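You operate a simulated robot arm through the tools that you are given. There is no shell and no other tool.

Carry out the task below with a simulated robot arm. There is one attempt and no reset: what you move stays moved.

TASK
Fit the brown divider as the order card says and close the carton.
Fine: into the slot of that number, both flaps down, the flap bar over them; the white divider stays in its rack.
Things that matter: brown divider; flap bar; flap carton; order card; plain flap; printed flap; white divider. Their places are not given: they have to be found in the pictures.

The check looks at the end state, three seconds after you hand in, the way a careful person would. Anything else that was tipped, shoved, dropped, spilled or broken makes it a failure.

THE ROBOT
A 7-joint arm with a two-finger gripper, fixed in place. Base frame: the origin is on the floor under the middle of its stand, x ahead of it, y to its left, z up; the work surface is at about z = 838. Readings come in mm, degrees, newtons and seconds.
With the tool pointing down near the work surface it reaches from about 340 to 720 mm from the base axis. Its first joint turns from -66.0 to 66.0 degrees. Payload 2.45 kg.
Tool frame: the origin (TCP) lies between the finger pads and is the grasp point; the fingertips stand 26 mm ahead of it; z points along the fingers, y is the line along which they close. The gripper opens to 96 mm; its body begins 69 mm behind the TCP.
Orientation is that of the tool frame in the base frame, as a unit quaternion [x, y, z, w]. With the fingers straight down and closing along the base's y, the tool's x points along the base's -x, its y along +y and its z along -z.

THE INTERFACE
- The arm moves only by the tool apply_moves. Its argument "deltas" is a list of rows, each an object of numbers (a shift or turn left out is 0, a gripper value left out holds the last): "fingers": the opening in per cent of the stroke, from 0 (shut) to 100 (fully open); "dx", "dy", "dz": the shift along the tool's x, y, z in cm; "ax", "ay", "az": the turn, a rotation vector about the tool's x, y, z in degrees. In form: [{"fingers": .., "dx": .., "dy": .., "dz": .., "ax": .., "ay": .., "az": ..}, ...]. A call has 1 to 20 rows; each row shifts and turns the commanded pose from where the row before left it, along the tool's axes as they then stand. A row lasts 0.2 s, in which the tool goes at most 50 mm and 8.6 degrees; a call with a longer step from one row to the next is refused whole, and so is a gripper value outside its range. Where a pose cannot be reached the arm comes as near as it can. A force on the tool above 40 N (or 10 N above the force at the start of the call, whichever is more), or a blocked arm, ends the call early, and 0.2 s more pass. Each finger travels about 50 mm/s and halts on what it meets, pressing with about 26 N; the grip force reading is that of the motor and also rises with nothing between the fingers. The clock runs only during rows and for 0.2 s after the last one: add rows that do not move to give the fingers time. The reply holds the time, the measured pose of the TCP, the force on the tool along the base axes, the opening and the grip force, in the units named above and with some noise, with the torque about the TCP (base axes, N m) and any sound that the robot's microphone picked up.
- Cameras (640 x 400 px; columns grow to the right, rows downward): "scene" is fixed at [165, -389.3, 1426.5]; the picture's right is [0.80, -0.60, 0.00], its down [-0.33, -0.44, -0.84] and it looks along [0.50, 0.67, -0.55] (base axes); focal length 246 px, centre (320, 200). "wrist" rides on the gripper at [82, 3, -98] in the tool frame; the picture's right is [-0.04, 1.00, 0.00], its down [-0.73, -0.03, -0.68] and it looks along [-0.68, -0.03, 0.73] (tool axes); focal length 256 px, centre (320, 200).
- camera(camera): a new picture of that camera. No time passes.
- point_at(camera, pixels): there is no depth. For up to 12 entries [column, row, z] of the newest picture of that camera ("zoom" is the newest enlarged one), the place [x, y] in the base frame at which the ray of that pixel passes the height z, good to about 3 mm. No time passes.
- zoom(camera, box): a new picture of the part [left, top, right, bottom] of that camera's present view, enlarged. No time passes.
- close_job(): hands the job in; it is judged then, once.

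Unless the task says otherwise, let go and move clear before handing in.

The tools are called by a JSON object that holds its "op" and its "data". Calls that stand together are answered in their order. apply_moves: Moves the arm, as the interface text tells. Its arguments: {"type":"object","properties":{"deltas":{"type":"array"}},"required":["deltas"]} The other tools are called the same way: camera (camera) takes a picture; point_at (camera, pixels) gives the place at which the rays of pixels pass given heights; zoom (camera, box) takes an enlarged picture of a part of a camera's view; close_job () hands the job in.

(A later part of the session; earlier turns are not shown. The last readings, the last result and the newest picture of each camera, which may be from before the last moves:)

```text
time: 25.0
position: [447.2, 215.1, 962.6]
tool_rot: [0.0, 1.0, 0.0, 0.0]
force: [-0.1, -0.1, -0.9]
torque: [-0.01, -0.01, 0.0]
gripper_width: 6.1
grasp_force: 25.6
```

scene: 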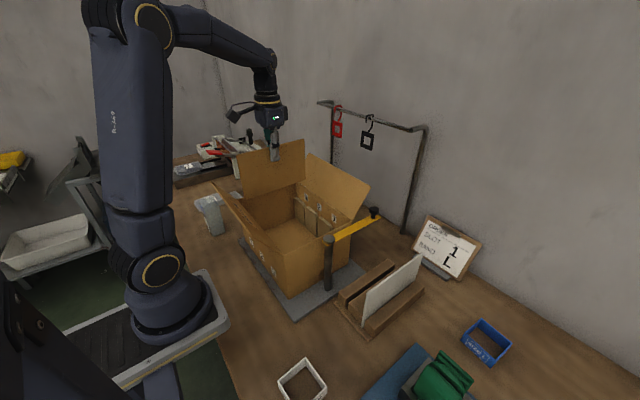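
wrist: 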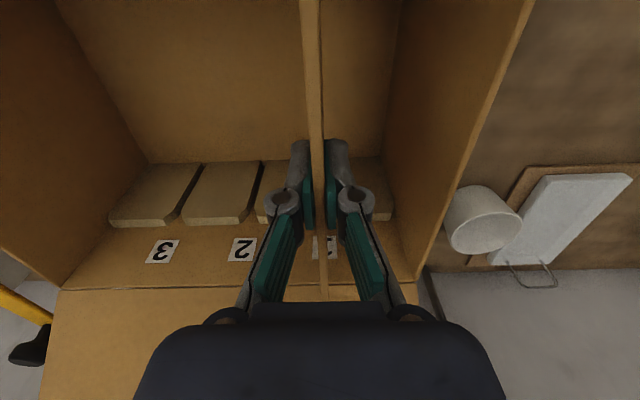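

{"op": "apply_moves", "data": {"deltas": [{"dz": 0.3}, {"dz": 0.3}, {}, {}]}}

{"op": "zoom", "data": {"camera": "scene", "box": [235, 180, 325, 260]}}

{"op": "camera", "data": {"camera": "wrist"}}

```text
time: 26.0
position: [447.5, 215.6, 957.8]
tool_rot: [0.0, 1.0, 0.001, 0.002]
force: [-5.3, 1.2, 33.0]
torque: [-0.01, 0.13, -0.02]
gripper_width: 6.0
grasp_force: 25.7
```

```text
5.00 times, centred on (280, 220) of scene
```

zoom: 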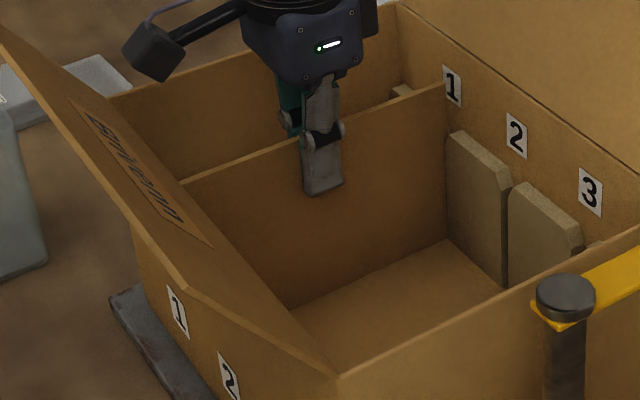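

```text
taken
```

wrist: 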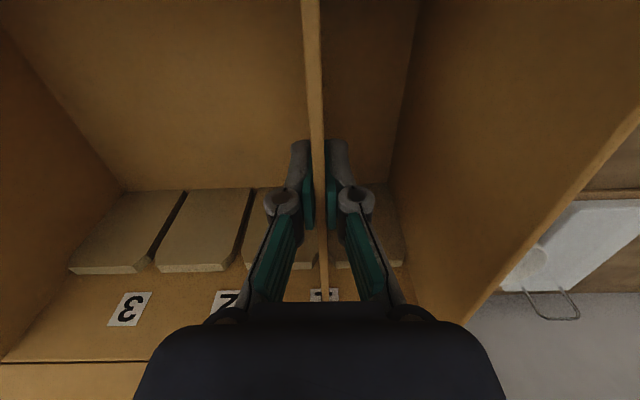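

The floor registered at 33 N with almost no torque, so the divider stands flat in slot 1. I'll ease off 3 mm, open the fingers a little, and rise straight up.

{"op": "apply_moves", "data": {"deltas": [{"dz": -0.3}, {"fingers": 25}, {}, {}, {}]}}

{"op": "zoom", "data": {"camera": "scene", "box": [235, 180, 325, 260]}}

{"op": "camera", "data": {"camera": "wrist"}}

```text
time: 27.2
position: [448.0, 216.4, 959.1]
tool_rot: [0.0, 1.0, -0.001, -0.001]
force: [0.3, 0.1, -0.5]
torque: [0.0, 0.04, -0.01]
gripper_width: 24.0
grasp_force: 0.2
```

```text
5.00 times, centred on (280, 220) of scene
```

zoom: 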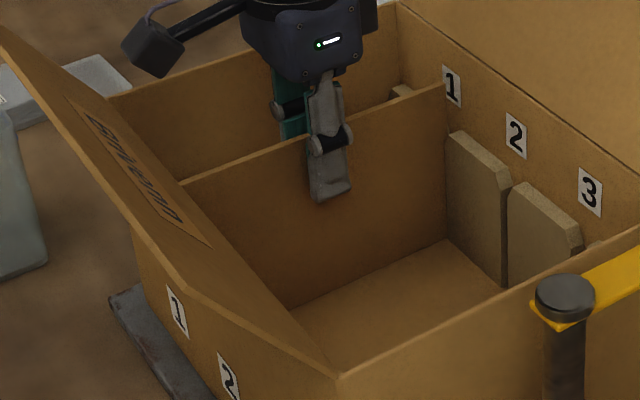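

```text
taken
```

wrist: 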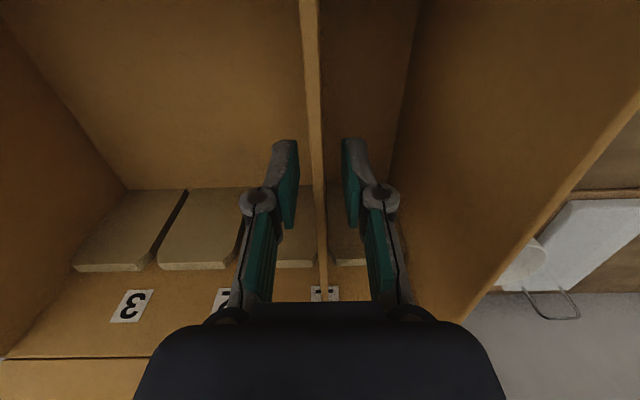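

The fingers are open and the divider hasn't moved. I'll rise straight up clear of the carton and look at the result.

{"op": "apply_moves", "data": {"deltas": [{"dz": -2.0}, {"dz": -3.0}, {"dz": -4.0}, {"dz": -4.5}, {"dz": -4.5}, {"dz": -4.5}, {"dz": -4.5}, {"dz": -3.0}, {}, {}]}}

{"op": "camera", "data": {"camera": "scene"}}

{"op": "camera", "data": {"camera": "wrist"}}

```text
time: 29.4
position: [447.7, 215.4, 1259.3]
tool_rot: [0.0, 1.0, 0.0, -0.001]
force: [0.0, 0.1, -0.7]
torque: [-0.01, 0.03, 0.01]
gripper_width: 24.0
grasp_force: 0.1
```

```text
taken
```

scene: 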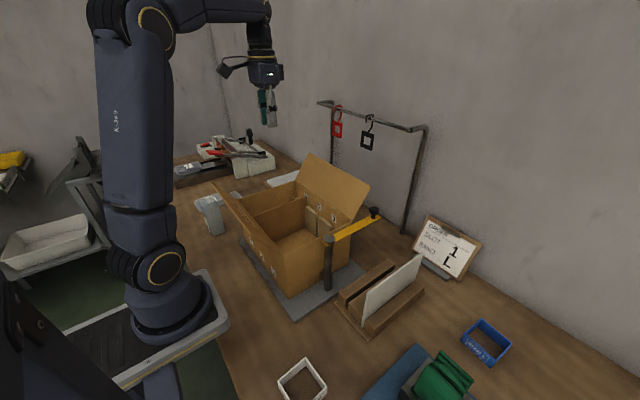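

```text
taken
```

wrist: 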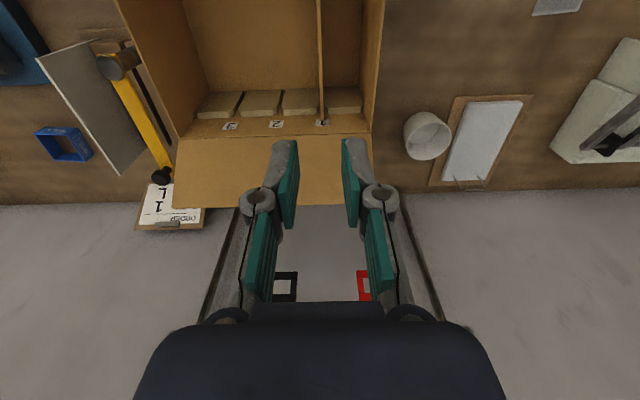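

{"op": "zoom", "data": {"camera": "wrist", "box": [180, 60, 400, 200]}}

{"op": "zoom", "data": {"camera": "scene", "box": [200, 140, 400, 310]}}

{"op": "zoom", "data": {"camera": "scene", "box": [200, 170, 320, 290]}}

```text
2.86 times, centred on (290, 130) of wrist
```

zoom: 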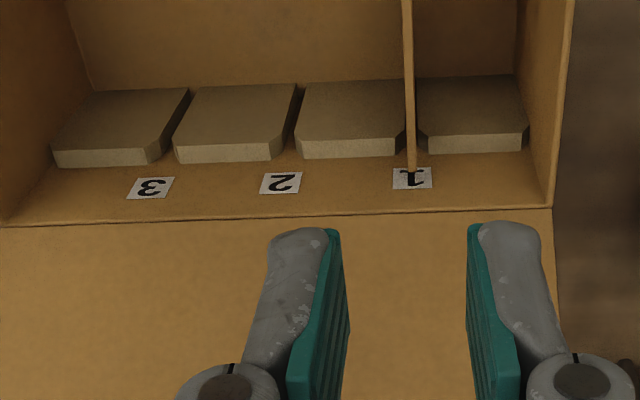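

```text
2.35 times, centred on (300, 225) of scene
```

zoom: 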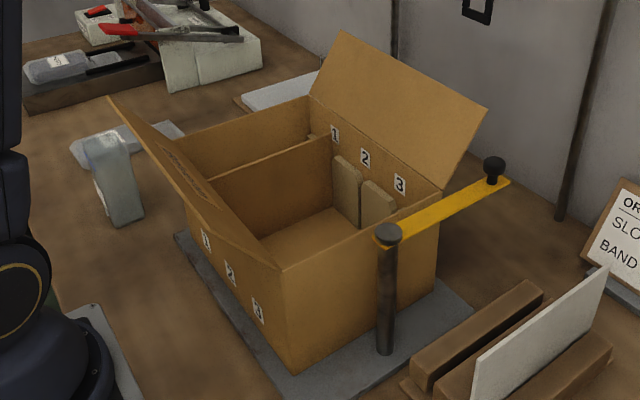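

```text
3.33 times, centred on (260, 230) of scene
```

zoom: 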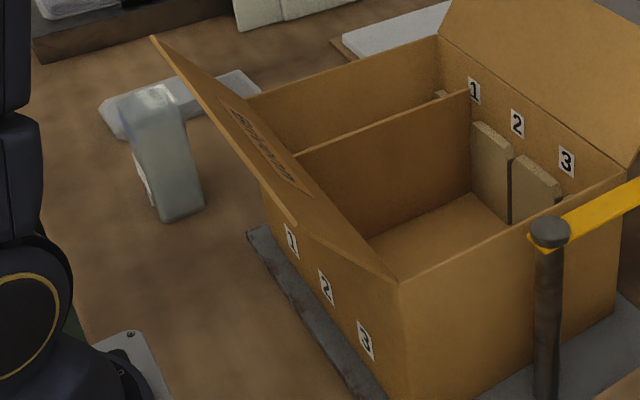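

The divider stands upright in slot 1, over label "1" in the wrist zoom. Before closing anything I'll read the printing on the near flap.

{"op": "zoom", "data": {"camera": "scene", "box": [225, 190, 285, 235]}}

{"op": "zoom", "data": {"camera": "scene", "box": [205, 170, 295, 260]}}

```text
8.89 times, centred on (255, 212) of scene
```

zoom: 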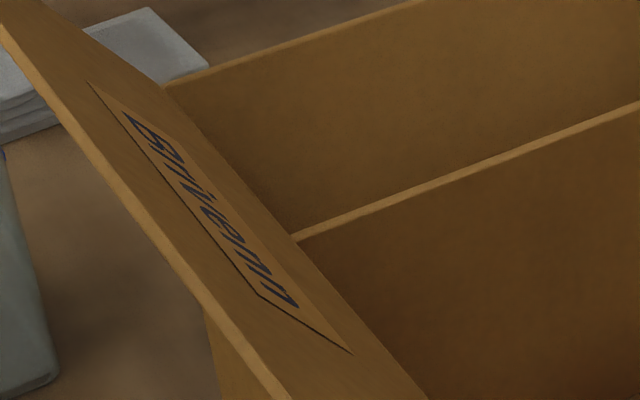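

```text
4.44 times, centred on (250, 215) of scene
```

zoom: 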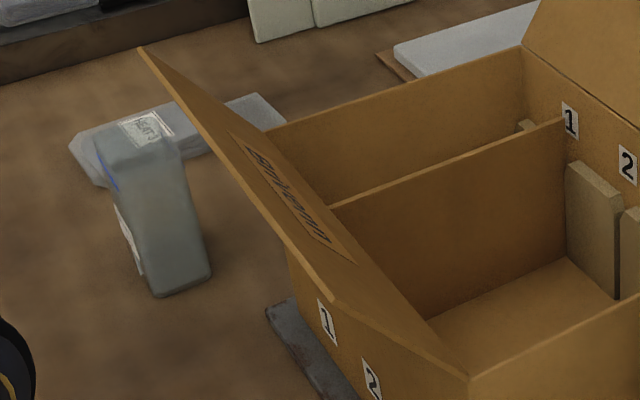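

The near flap only carries a brand print, so nothing about order. Both flaps are about 107 mm long and meet in the middle; the near flap's free edge is around x 282, z 1089. I'll shut the fingers and move behind the near flap at its +y end, staying high at first.

{"op": "apply_moves", "data": {"deltas": [{"fingers": 0, "dx": 3.9, "dy": 0.8}, {"dx": 3.9, "dy": 0.8}, {"dx": 3.9, "dy": 0.8}, {"dx": 3.9, "dy": 0.8}, {"dx": 3.6, "dy": 0.8}, {"dz": 3.0}, {"dz": 3.0}, {}, {}, {}]}}

{"op": "camera", "data": {"camera": "scene"}}

{"op": "camera", "data": {"camera": "wrist"}}

```text
time: 31.6
position: [254.5, 255.6, 1197.9]
tool_rot: [0.0, 1.0, 0.001, 0.001]
force: [0.5, -0.3, 0.0]
torque: [0.04, -0.04, 0.01]
gripper_width: 0.3
grasp_force: 25.5
```

```text
taken
```

scene: 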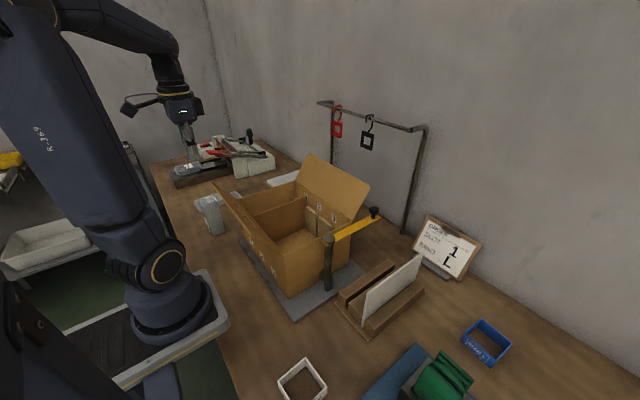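

```text
taken
```

wrist: 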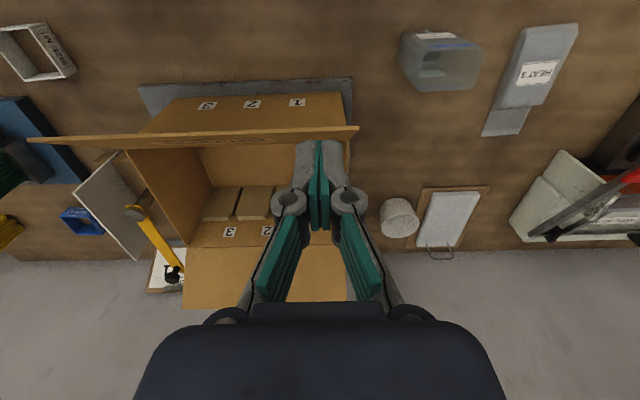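

The near flap's free edge runs from (28,138) to (358,128) in the wrist view, at about x 281 and ending near y 287. The closed fingers are behind it (x≈255), so I'll lower to bring the tips to about z 1055.

{"op": "apply_moves", "data": {"deltas": [{"dz": 3.0}, {"dz": 3.0}, {"dz": 3.0}, {"dz": 2.7}, {}, {}]}}

{"op": "camera", "data": {"camera": "scene"}}

{"op": "camera", "data": {"camera": "wrist"}}

```text
time: 33.0
position: [253.4, 254.2, 1082.9]
tool_rot: [0.001, 1.0, -0.001, 0.0]
force: [0.5, -0.2, 0.4]
torque: [0.02, -0.01, 0.0]
gripper_width: 0.3
grasp_force: 26.0
```

```text
taken
```

scene: 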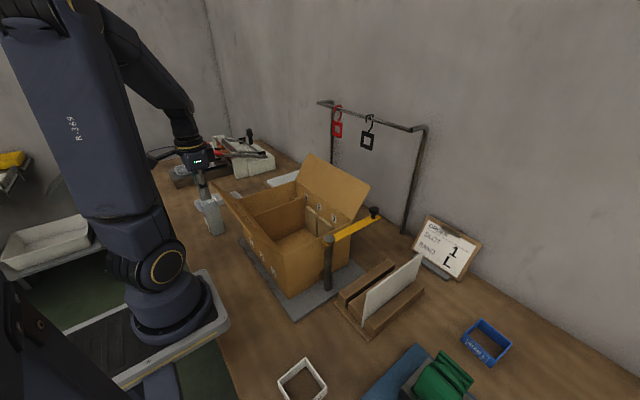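

```text
taken
```

wrist: 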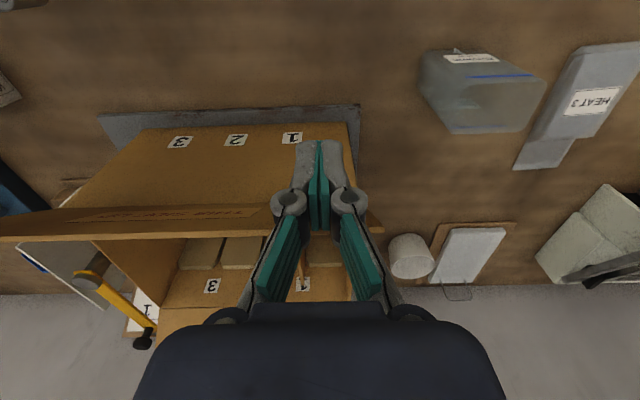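

Fingertips are behind the flap's outer face at about z 1057. I'll push in +x slowly to swing the near flap past vertical, watching the force.

{"op": "apply_moves", "data": {"deltas": [{"dx": -1.5}, {"dx": -1.5}, {"dx": -1.5}, {"dx": -1.5}, {}, {}]}}

{"op": "camera", "data": {"camera": "scene"}}

{"op": "camera", "data": {"camera": "wrist"}}

```text
time: 34.4
position: [316.0, 255.1, 1083.4]
tool_rot: [0.0, 1.0, 0.0, 0.0]
force: [-0.4, 0.8, -0.4]
torque: [0.0, 0.01, 0.03]
gripper_width: 0.0
grasp_force: 28.5
```

```text
taken
```

scene: 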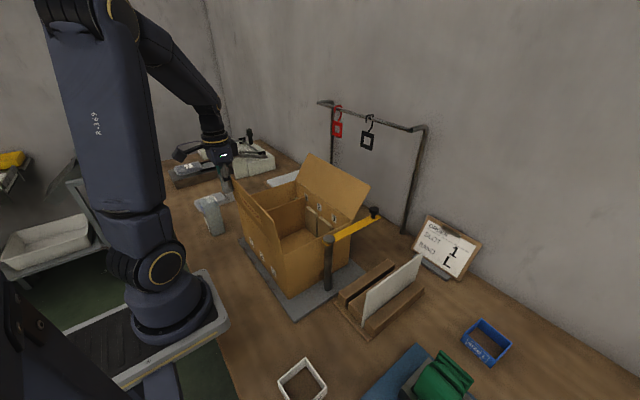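

```text
taken
```

wrist: 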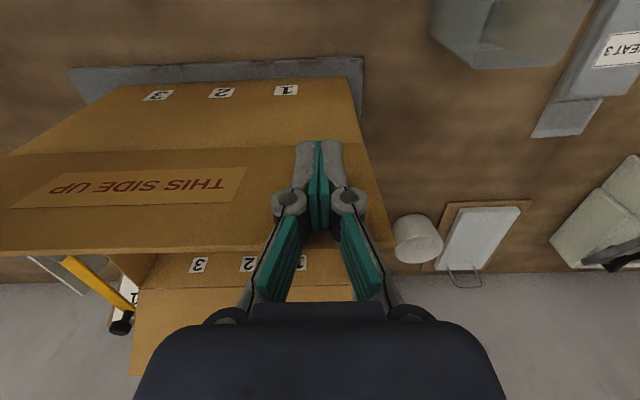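

The flap follows with almost no force; its outer face reads "THIS SIDE UP" at (130,186). I'll keep pushing past vertical.

{"op": "apply_moves", "data": {"deltas": [{"dx": -1.5}, {"dx": -1.5}, {"dx": -1.5}, {"dx": -1.5}, {}, {}]}}

{"op": "zoom", "data": {"camera": "scene", "box": [180, 120, 380, 300]}}

{"op": "camera", "data": {"camera": "wrist"}}

```text
time: 35.8
position: [374.6, 255.5, 1080.8]
tool_rot: [0.0, 1.0, 0.0, 0.0]
force: [0.0, 0.0, 0.0]
torque: [0.04, 0.05, 0.04]
gripper_width: 0.0
grasp_force: 28.9
```

```text
2.22 times, centred on (280, 210) of scene
```

zoom: 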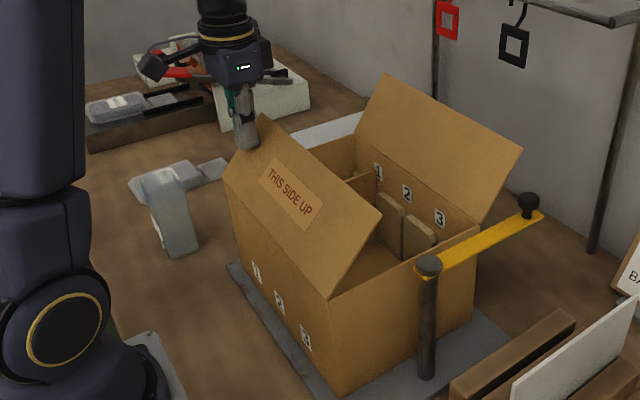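

```text
taken
```

wrist: 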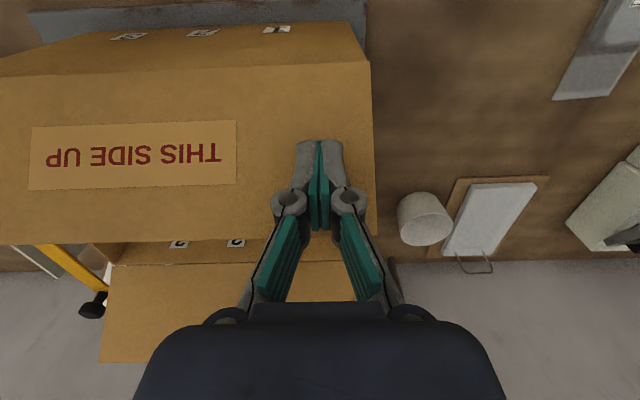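

The near flap is over the opening at roughly 50°, and "THIS SIDE UP" faces outward as it should. I'll sweep forward and down to lay it flat.

{"op": "apply_moves", "data": {"deltas": [{"dx": -1.0, "dz": 0.7}, {"dx": -1.0, "dz": 0.7}, {"dx": -1.0, "dz": 0.8}, {"dx": -1.0, "dz": 0.8}, {"dx": -0.8, "dz": 0.8}, {}, {}]}}

{"op": "zoom", "data": {"camera": "scene", "box": [180, 120, 380, 300]}}

{"op": "camera", "data": {"camera": "wrist"}}

```text
time: 37.4
position: [423.6, 254.7, 1044.6]
tool_rot: [0.001, 1.0, 0.0, 0.0]
force: [-0.2, 0.2, -0.2]
torque: [0.0, -0.02, 0.03]
gripper_width: 0.0
grasp_force: 28.6
```

```text
2.22 times, centred on (280, 210) of scene
```

zoom: 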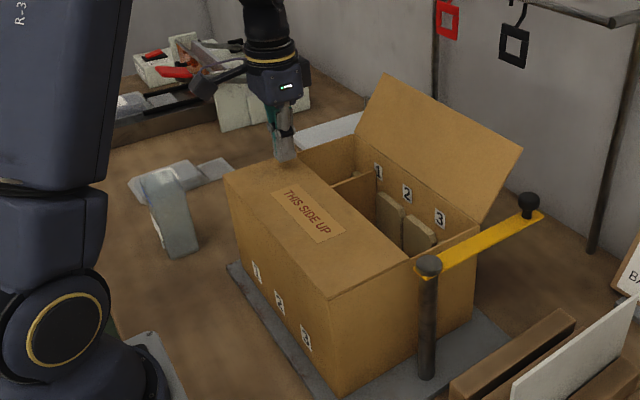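

```text
taken
```

wrist: 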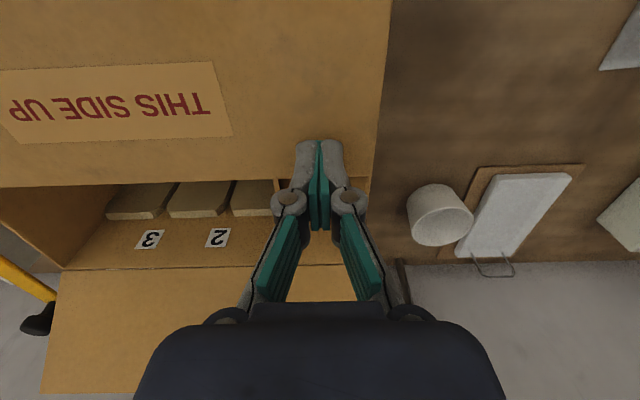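

The near flap looks almost flat. I'll press about 10 mm further down gently to find its resting height, then lift to see whether it stays.

{"op": "apply_moves", "data": {"deltas": [{"dz": 0.4}, {"dz": 0.4}, {"dz": 0.3}, {}, {}]}}

{"op": "zoom", "data": {"camera": "scene", "box": [220, 170, 360, 290]}}

```text
time: 38.6
position: [423.1, 254.3, 1034.3]
tool_rot: [0.0, 1.0, 0.0, 0.0]
force: [-0.1, -0.1, 0.0]
torque: [0.0, 0.02, -0.03]
gripper_width: 0.0
grasp_force: 28.3
```

```text
3.33 times, centred on (290, 230) of scene
```

zoom: 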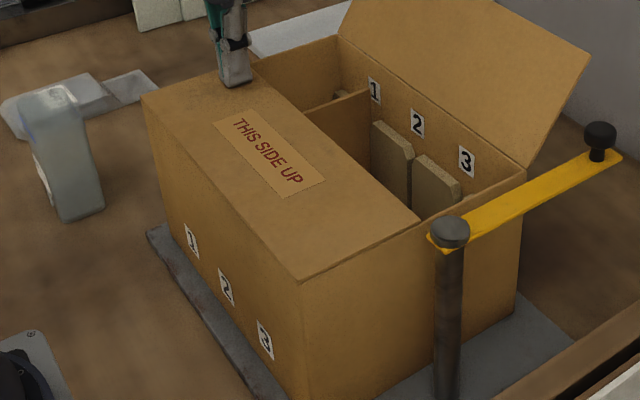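

There's no force yet and the flap looks level with the rim. I'll lift the tool straight up to see whether the flap springs back.

{"op": "apply_moves", "data": {"deltas": [{"dz": -2.0}, {"dz": -4.0}, {"dz": -4.5}, {"dz": -4.5}, {"dz": -4.5}, {}, {}]}}

{"op": "zoom", "data": {"camera": "scene", "box": [220, 170, 360, 290]}}

{"op": "camera", "data": {"camera": "wrist"}}

```text
time: 40.2
position: [423.6, 256.5, 1229.8]
tool_rot: [0.0, 1.0, 0.0, -0.001]
force: [-0.2, -0.8, -0.3]
torque: [0.02, 0.01, 0.0]
gripper_width: 0.0
grasp_force: 29.1
```

```text
3.33 times, centred on (290, 230) of scene
```

zoom: 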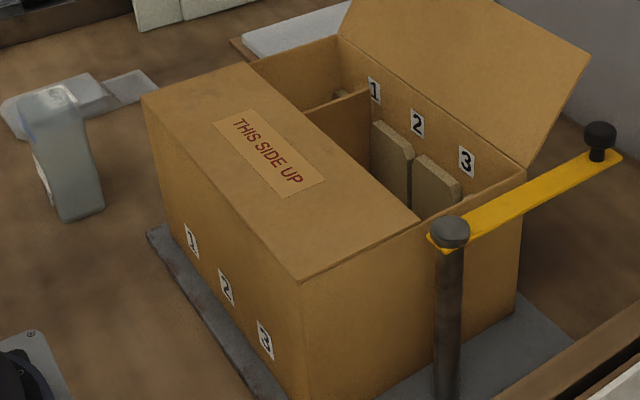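

```text
taken
```

wrist: 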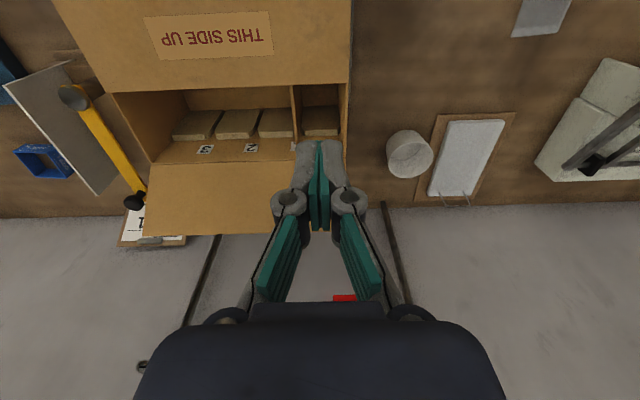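

The near flap stays flat by itself. Next is the far (plain) flap, whose free edge is near x 626, z 1086. I'll move high over it to x≈657, y≈140, behind it.

{"op": "apply_moves", "data": {"deltas": [{"dx": -3.9, "dy": -1.94}, {"dx": -3.9, "dy": -1.94}, {"dx": -3.9, "dy": -1.94}, {"dx": -3.9, "dy": -1.94}, {"dx": -3.9, "dy": -1.94}, {"dx": -3.9, "dy": -1.94}, {}, {"dz": 3.0}, {}, {}]}}

{"op": "camera", "data": {"camera": "scene"}}

{"op": "camera", "data": {"camera": "wrist"}}

```text
time: 42.4
position: [619.5, 156.9, 1196.6]
tool_rot: [0.0, 1.0, 0.0, 0.001]
force: [-0.4, 0.1, 0.2]
torque: [0.02, 0.01, 0.02]
gripper_width: 0.0
grasp_force: 28.5
out of reach, approached as far as the arm can: row 6
```

```text
taken
```

scene: 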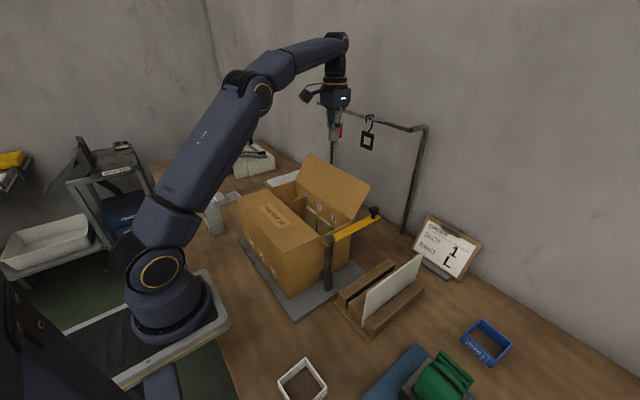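

```text
taken
```

wrist: 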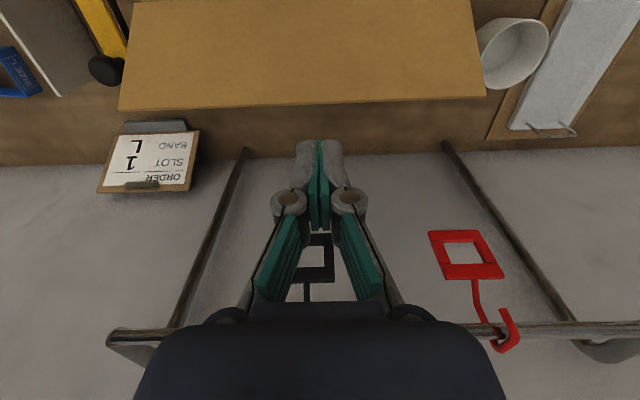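

At that height the arm can't reach x 657; it stopped at (619.5, 157, 1197). Reach grows lower down, so I'll drop to z≈1130 (tips 18 mm above the flap edge), shift to y≈97, and then go outward behind the flap.

{"op": "apply_moves", "data": {"deltas": [{"dy": -2.0, "dz": 2.2}, {"dy": -2.0, "dz": 2.2}, {"dy": -2.0, "dz": 2.2}, {}, {}]}}

{"op": "camera", "data": {"camera": "wrist"}}

{"op": "zoom", "data": {"camera": "scene", "box": [260, 100, 420, 260]}}

```text
time: 43.6
position: [619.2, 98.8, 1133.7]
tool_rot: [0.0, 1.0, 0.0, 0.0]
force: [0.0, -0.4, 0.2]
torque: [-0.01, 0.02, -0.01]
gripper_width: 0.0
grasp_force: 28.6
```

```text
taken
```

wrist: 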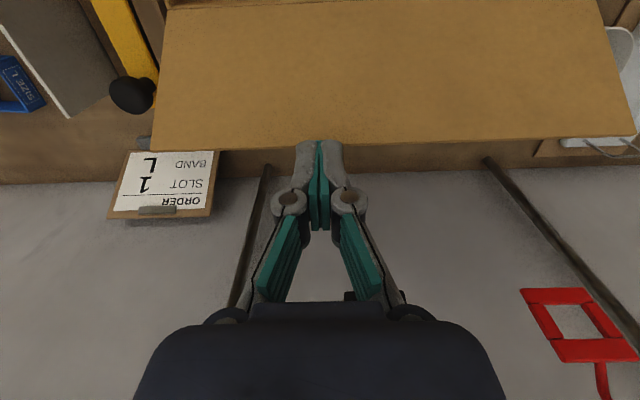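

```text
2.50 times, centred on (340, 180) of scene
```

zoom: 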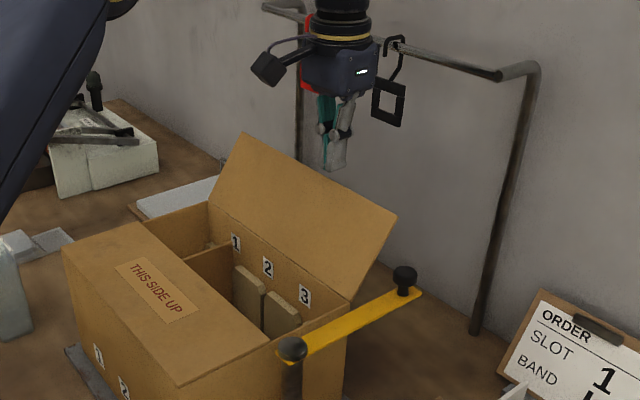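

The flap's free edge is at row ~146, x≈624. I'll move out to x≈656 at this height, staying above it.

{"op": "apply_moves", "data": {"deltas": [{"dx": -1.3}, {"dx": -1.3}, {"dx": -1.2}, {}, {}]}}

{"op": "camera", "data": {"camera": "wrist"}}

```text
time: 44.8
position: [657.5, 97.9, 1133.1]
tool_rot: [0.0, 1.0, 0.0, 0.0]
force: [-0.1, -0.2, 0.3]
torque: [0.01, 0.01, -0.05]
gripper_width: 0.0
grasp_force: 28.5
```

```text
taken
```

wrist: 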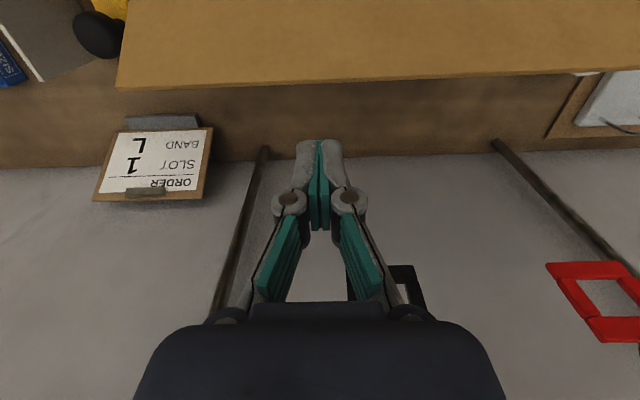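

I'm clear behind the edge (row ~82, x≈623). I'll lower until the tips are at about z 1050, then start pushing towards −x.

{"op": "apply_moves", "data": {"deltas": [{"dz": 2.0}, {"dz": 2.0}, {"dz": 1.7}, {}, {"dx": 1.2}, {"dx": 1.2}, {"dx": 1.2}, {}, {}]}}

{"op": "camera", "data": {"camera": "wrist"}}

{"op": "zoom", "data": {"camera": "scene", "box": [260, 100, 420, 260]}}

```text
time: 46.8
position: [620.6, 96.9, 1077.1]
tool_rot: [0.0, 1.0, 0.0, 0.0]
force: [0.0, -0.1, -0.2]
torque: [0.0, -0.02, -0.01]
gripper_width: 0.0
grasp_force: 28.4
```

```text
taken
```

wrist: 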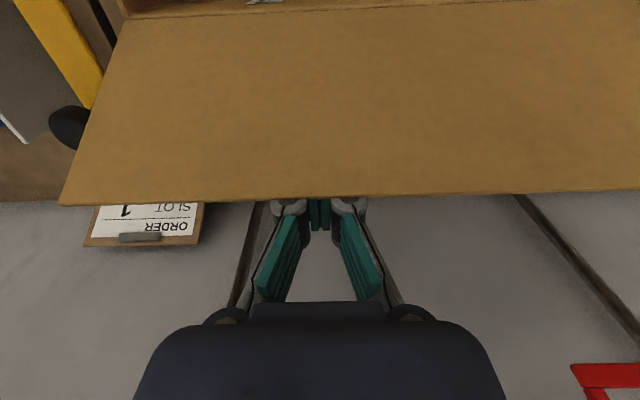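

```text
2.50 times, centred on (340, 180) of scene
```

zoom: 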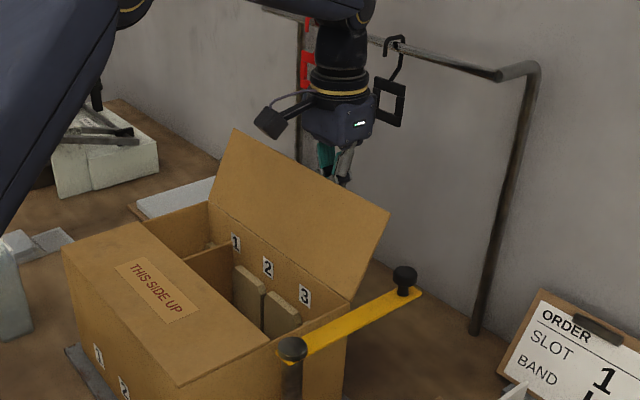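

The flap has begun to swing with the fingers behind it. I'll keep pushing towards −x past vertical.

{"op": "apply_moves", "data": {"deltas": [{"dx": 1.5}, {"dx": 1.5}, {"dx": 1.5}, {"dx": 1.5}, {"dx": 1.5}, {"dx": 1.5}, {}, {}]}}

{"op": "camera", "data": {"camera": "wrist"}}

{"op": "zoom", "data": {"camera": "scene", "box": [230, 110, 400, 290]}}

```text
time: 48.6
position: [530.1, 98.8, 1076.0]
tool_rot: [-0.001, 1.0, 0.0, 0.001]
force: [0.3, 0.1, 0.4]
torque: [0.01, 0.03, 0.0]
gripper_width: 0.0
grasp_force: 28.6
```

```text
taken
```

wrist: 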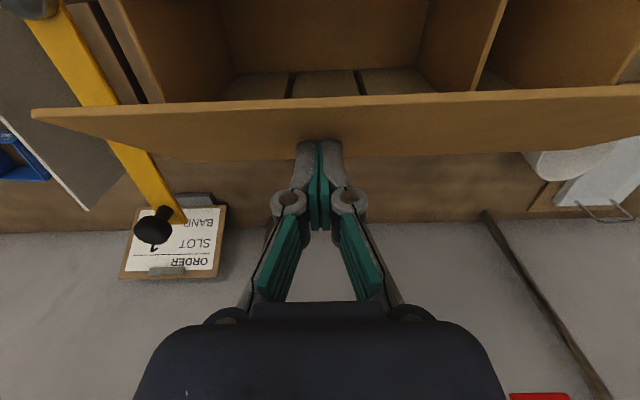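

```text
2.22 times, centred on (315, 200) of scene
```

zoom: 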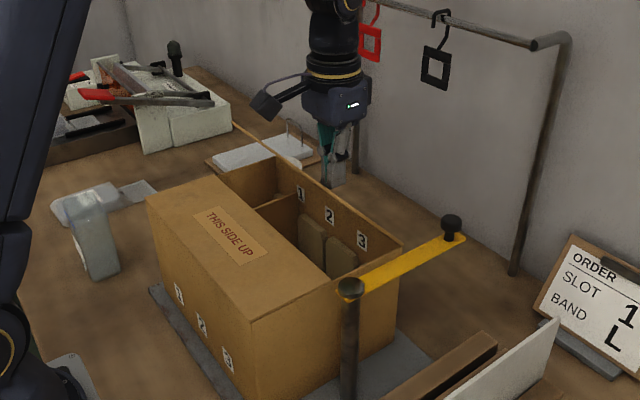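

The far flap has passed vertical and leans over the opening. I'll sweep on towards −x and down to lay it flat.

{"op": "apply_moves", "data": {"deltas": [{"dx": 1.1, "dz": 0.7}, {"dx": 1.1, "dz": 0.7}, {"dx": 1.1, "dz": 0.8}, {"dx": 1.1, "dz": 0.8}, {"dx": 0.9, "dz": 0.9}, {}, {}]}}

{"op": "camera", "data": {"camera": "wrist"}}

{"op": "zoom", "data": {"camera": "scene", "box": [230, 130, 400, 310]}}

```text
time: 50.2
position: [478.8, 98.9, 1036.0]
tool_rot: [0.0, 1.0, 0.0, 0.0]
force: [0.2, 0.2, 0.1]
torque: [0.0, -0.02, -0.01]
gripper_width: 0.1
grasp_force: 28.7
```

```text
taken
```

wrist: 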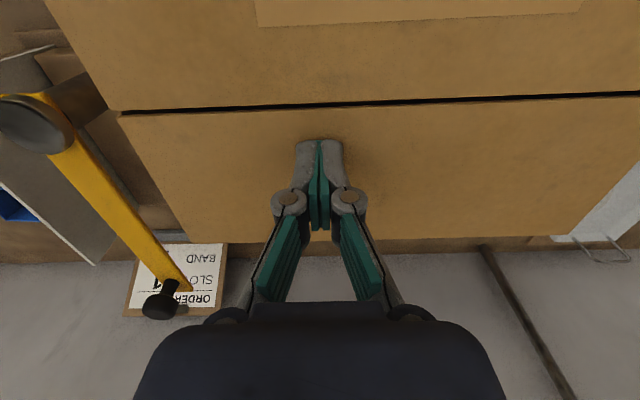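

```text
2.22 times, centred on (315, 220) of scene
```

zoom: 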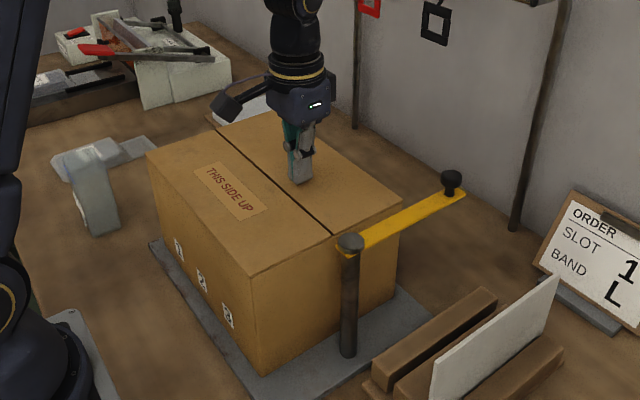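

Both flaps lie flat with only a thin seam between them at (400,102) in the wrist view. I'll lift off, check that they stay down, and move towards the bar's knob.

{"op": "apply_moves", "data": {"deltas": [{"dz": -2.0}, {"dz": -4.0}, {"dz": -4.0}, {"dz": -4.0}, {"dx": -2.0, "dy": -4.0}, {"dx": -2.0, "dy": -4.0}, {"dx": -2.0, "dy": -4.0}, {"dx": -2.0, "dy": -2.4}, {}, {}]}}

{"op": "camera", "data": {"camera": "wrist"}}

{"op": "camera", "data": {"camera": "scene"}}

{"op": "zoom", "data": {"camera": "scene", "box": [230, 130, 400, 310]}}

```text
time: 52.4
position: [557.3, -46.5, 1178.3]
tool_rot: [0.0, 1.0, 0.0, 0.001]
force: [0.3, -0.4, 0.1]
torque: [0.01, -0.02, -0.02]
gripper_width: 0.4
grasp_force: 28.6
```

```text
taken
```

wrist: 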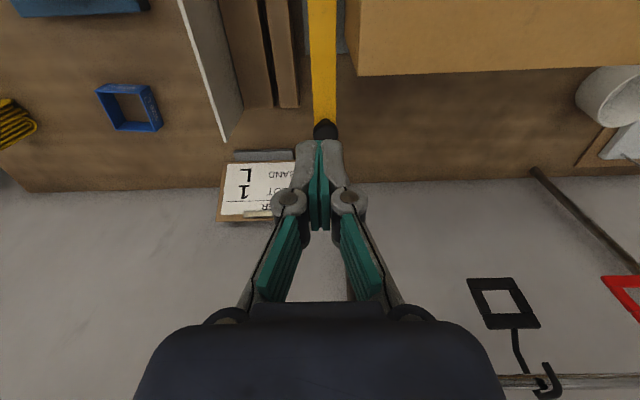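

```text
taken
```

scene: 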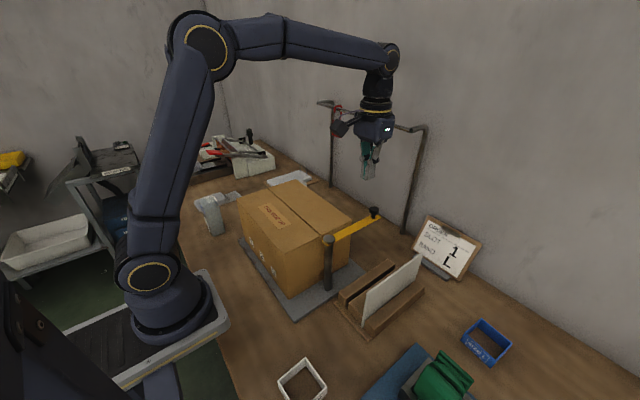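

```text
2.22 times, centred on (315, 220) of scene
```

zoom: 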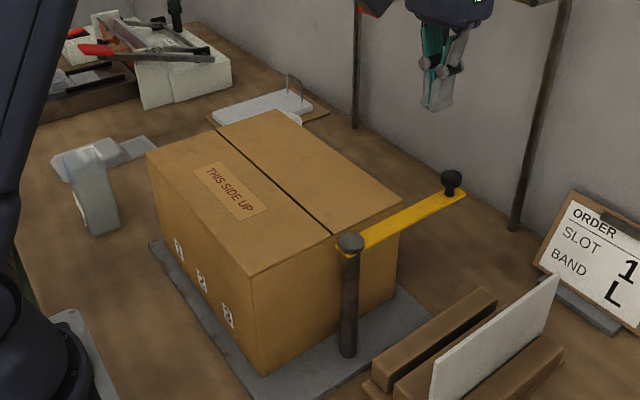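

Both flaps stay down. The knob is near (603,-44) with its top at z≈1040, on a bar whose top is at z≈1008. I'll open the fingers to about 60 mm, turn the tool 45° so the pads push along the arc, and hover above the knob.

{"op": "apply_moves", "data": {"deltas": [{"fingers": 62, "dx": -1.5}, {"dx": -1.5, "dy": 0.1}, {"dx": -1.5, "dz": 1.5}, {"dz": 2.0}, {"az": -7.5}, {"az": -7.5}, {"az": -7.5}, {"az": -7.5}, {"az": -7.5}, {"az": -7.5}, {}, {}]}}

{"op": "camera", "data": {"camera": "wrist"}}

{"op": "zoom", "data": {"camera": "scene", "box": [300, 110, 440, 270]}}

```text
time: 55.0
position: [602.7, -44.2, 1141.7]
tool_rot: [-0.383, 0.924, -0.001, 0.0]
force: [0.6, -0.3, 0.3]
torque: [-0.02, -0.02, 0.0]
gripper_width: 59.9
grasp_force: 0.1
```

```text
taken
```

wrist: 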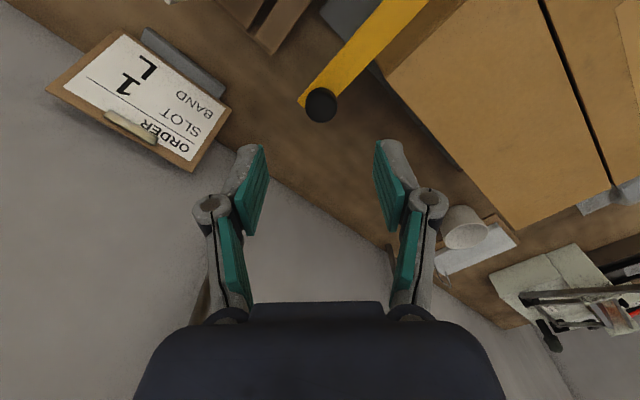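

```text
2.50 times, centred on (370, 190) of scene
```

zoom: 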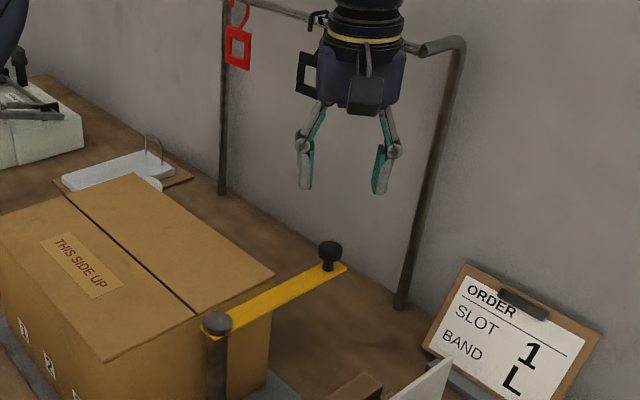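

The knob top at (320,105) is within 2 mm of the tool axis. I'll lower so the fingertips straddle it, ending at TCP z≈1042 with the tips above the bar.

{"op": "apply_moves", "data": {"deltas": [{"dz": 2.5}, {"dz": 2.5}, {"dz": 2.5}, {"dz": 1.5}, {}, {}]}}

{"op": "camera", "data": {"camera": "wrist"}}

{"op": "zoom", "data": {"camera": "scene", "box": [330, 150, 430, 250]}}

```text
time: 56.4
position: [603.4, -45.3, 1051.5]
tool_rot: [-0.383, 0.924, 0.0, 0.0]
force: [0.2, 0.8, 0.4]
torque: [-0.03, 0.03, -0.06]
gripper_width: 59.5
grasp_force: 0.1
```

```text
taken
```

wrist: 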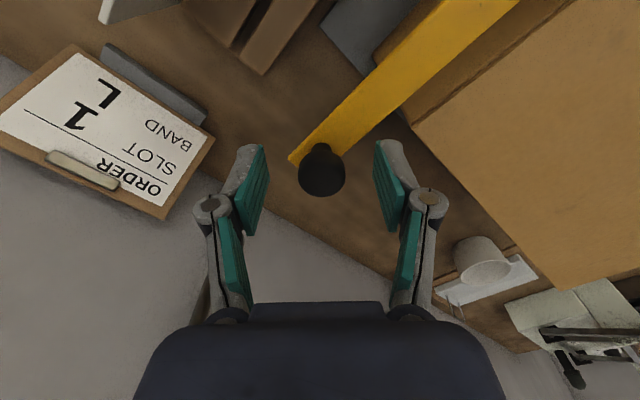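

```text
4.00 times, centred on (380, 200) of scene
```

zoom: 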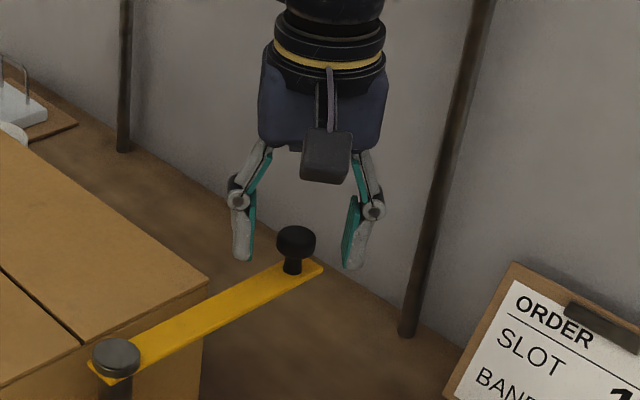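

The knob at (321,172) sits centred between the fingers. I'll lower 9 mm more, with the tips just above the bar, and close on the knob.

{"op": "apply_moves", "data": {"deltas": [{"dz": 0.5}, {"dz": 0.4}, {"fingers": 0}, {}, {}, {}]}}

{"op": "camera", "data": {"camera": "wrist"}}

{"op": "zoom", "data": {"camera": "scene", "box": [330, 150, 430, 250]}}

```text
time: 57.8
position: [602.6, -44.1, 1043.0]
tool_rot: [-0.384, 0.923, 0.0, 0.0]
force: [-5.0, 3.0, -0.9]
torque: [0.03, 0.06, -0.02]
gripper_width: 24.1
grasp_force: 44.6
```

```text
taken
```

wrist: 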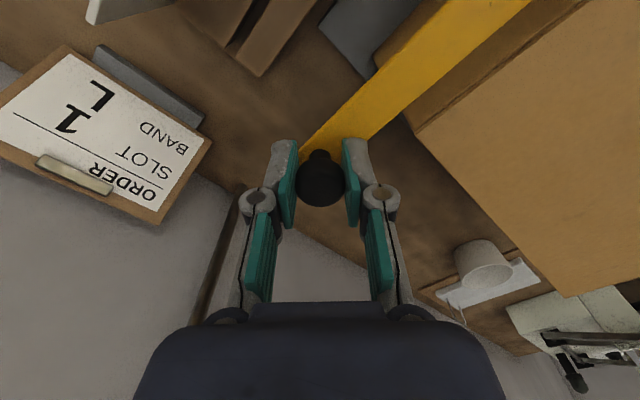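

```text
4.00 times, centred on (380, 200) of scene
```

zoom: 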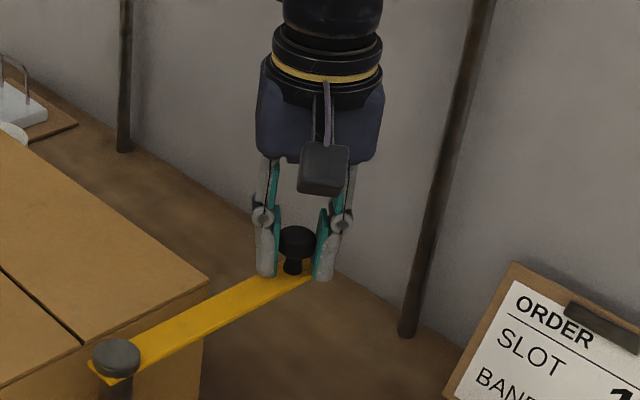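

The knob is held (24.1 mm wide). I'll swing it along an arc of about 152 mm radius around the post at (450,-43), testing the first 15° and checking the force.

{"op": "apply_moves", "data": {"deltas": [{"dx": -0.9, "dy": 0.98}, {"dx": -0.81, "dy": 1.05}, {"dx": -0.71, "dy": 1.12}, {}]}}

{"op": "camera", "data": {"camera": "wrist"}}

{"op": "zoom", "data": {"camera": "scene", "box": [310, 150, 410, 250]}}

```text
time: 58.8
position: [599.7, -4.8, 1042.5]
tool_rot: [-0.383, 0.924, -0.001, 0.0]
force: [11.9, 0.6, -7.8]
torque: [-0.04, -0.21, 0.32]
gripper_width: 24.1
grasp_force: 45.4
```

```text
taken
```

wrist: 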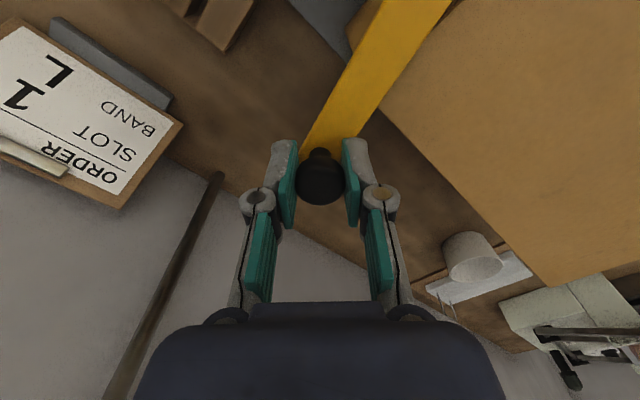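

```text
4.00 times, centred on (360, 200) of scene
```

zoom: 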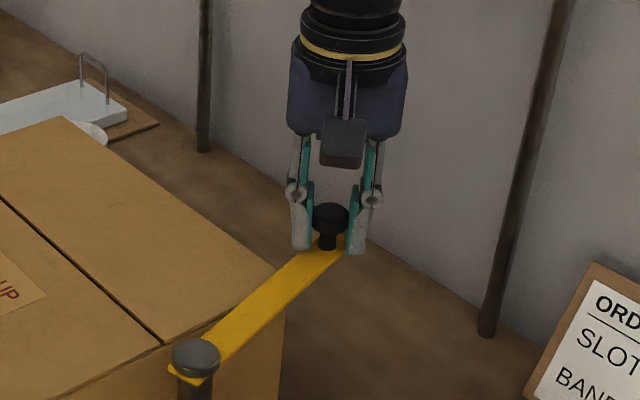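

The bar swings, with a 12 N outward radial force showing that my path is about 2 mm too tight. I'll correct outward and continue to about 30°.

{"op": "apply_moves", "data": {"deltas": [{"dx": -0.14, "dy": -0.14}, {"dx": -0.61, "dy": 1.18}, {"dx": -0.51, "dy": 1.22}, {"dx": -0.4, "dy": 1.26}, {}]}}

{"op": "zoom", "data": {"camera": "scene", "box": [290, 150, 410, 260]}}

{"op": "camera", "data": {"camera": "wrist"}}

```text
time: 60.0
position: [585.6, 31.4, 1042.5]
tool_rot: [-0.383, 0.924, 0.0, 0.0]
force: [-0.8, -1.4, -0.8]
torque: [-0.3, 0.18, 0.28]
gripper_width: 24.3
grasp_force: 44.7
```

```text
3.64 times, centred on (350, 205) of scene
```

zoom: 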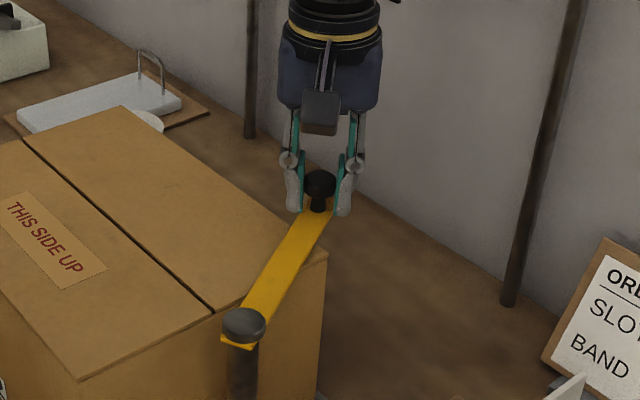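

```text
taken
```

wrist: 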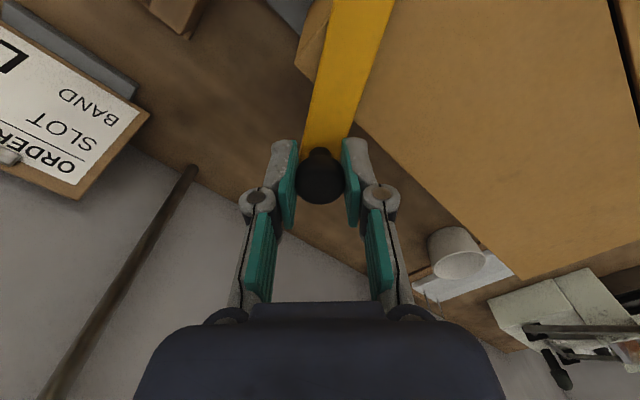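

The forces are low now and the bar is passing over the far flap's corner without catching. I'll continue the arc to about 50°.

{"op": "apply_moves", "data": {"deltas": [{"dx": -0.29, "dy": 1.3}, {"dx": -0.17, "dy": 1.31}, {"dx": -0.06, "dy": 1.33}, {"dx": 0.06, "dy": 1.33}, {}]}}

{"op": "zoom", "data": {"camera": "scene", "box": [270, 140, 410, 260]}}

{"op": "camera", "data": {"camera": "wrist"}}

```text
time: 61.2
position: [551.9, 71.0, 1043.3]
tool_rot: [-0.383, 0.924, -0.001, 0.002]
force: [1.5, -0.4, 7.5]
torque: [-0.08, -0.06, 0.17]
gripper_width: 24.5
grasp_force: 44.5
```

```text
3.33 times, centred on (340, 200) of scene
```

zoom: 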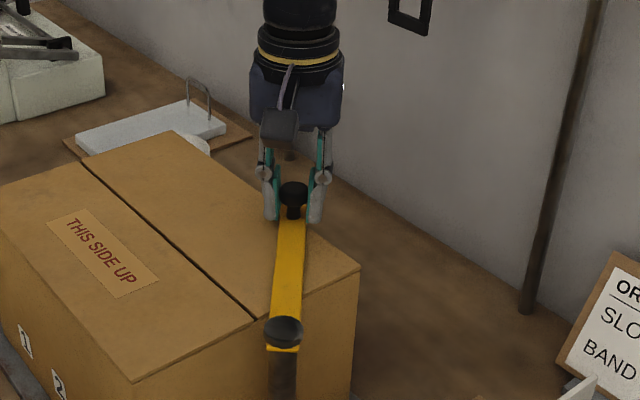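

```text
taken
```

wrist: 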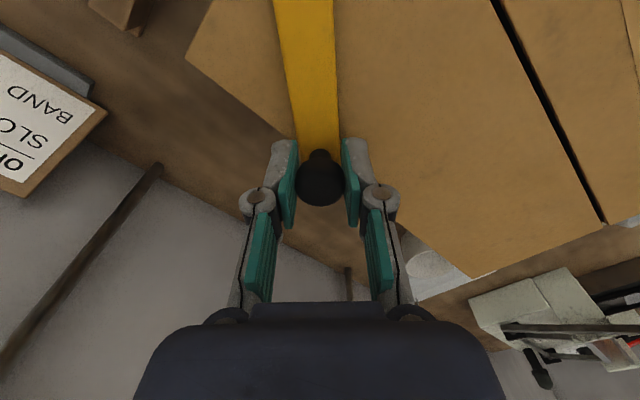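

The bar now lies over the far flap at about 48°, with radius 153 mm confirmed. I'll continue to about 70°.

{"op": "apply_moves", "data": {"deltas": [{"dx": 0.17, "dy": 1.31}, {"dx": 0.29, "dy": 1.3}, {"dx": 0.4, "dy": 1.26}, {"dx": 0.51, "dy": 1.22}, {}]}}

{"op": "zoom", "data": {"camera": "scene", "box": [250, 140, 390, 260]}}

{"op": "camera", "data": {"camera": "wrist"}}

```text
time: 62.4
position: [505.2, 98.5, 1041.8]
tool_rot: [-0.383, 0.924, 0.0, 0.0]
force: [2.0, 1.7, -1.1]
torque: [0.2, -0.36, 0.22]
gripper_width: 24.4
grasp_force: 44.9
```

```text
3.33 times, centred on (320, 200) of scene
```

zoom: 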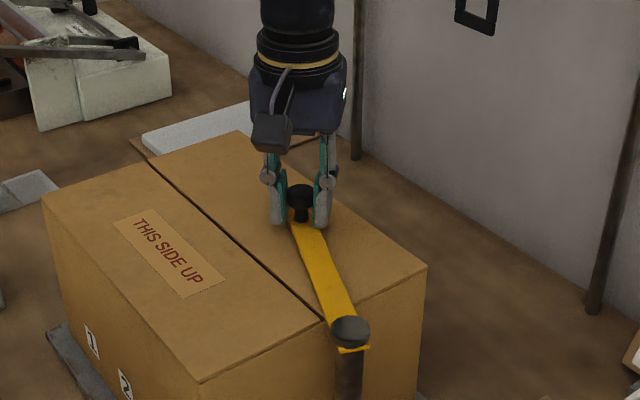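

```text
taken
```

wrist: 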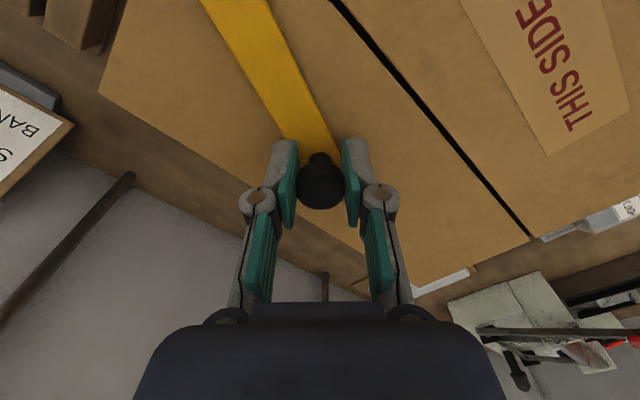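

The bar's near end is over the seam already and the forces stay small. I'll bring it to about 90° along the seam.

{"op": "apply_moves", "data": {"deltas": [{"dx": 0.61, "dy": 1.18}, {"dx": 0.71, "dy": 1.12}, {"dx": 0.81, "dy": 1.05}, {}]}}

{"op": "zoom", "data": {"camera": "scene", "box": [250, 140, 390, 260]}}

{"op": "camera", "data": {"camera": "wrist"}}

```text
time: 63.4
position: [466.1, 105.9, 1042.9]
tool_rot: [-0.383, 0.924, 0.0, -0.001]
force: [0.8, 0.4, -13.7]
torque: [-0.22, 0.22, 0.18]
gripper_width: 24.2
grasp_force: 44.7
```

```text
3.33 times, centred on (320, 200) of scene
```

zoom: 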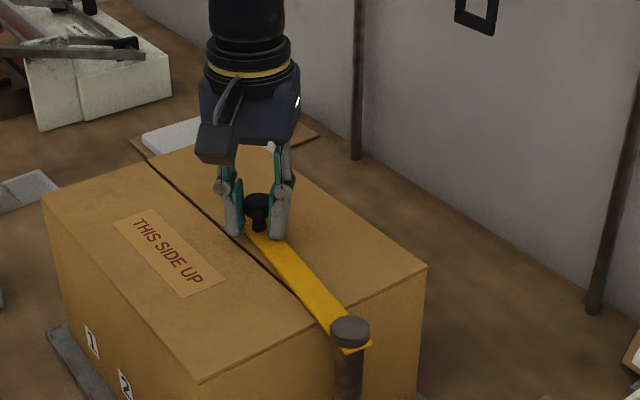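

```text
taken
```

wrist: 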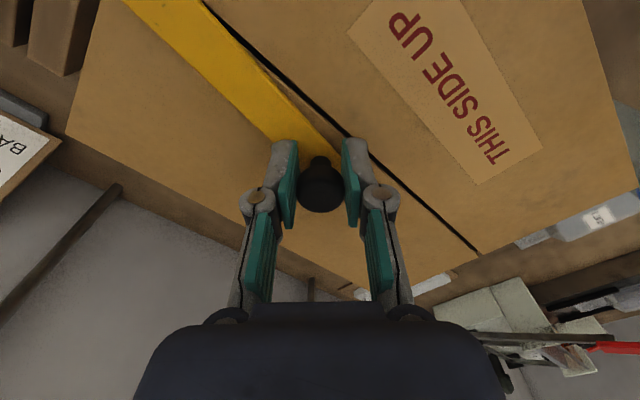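

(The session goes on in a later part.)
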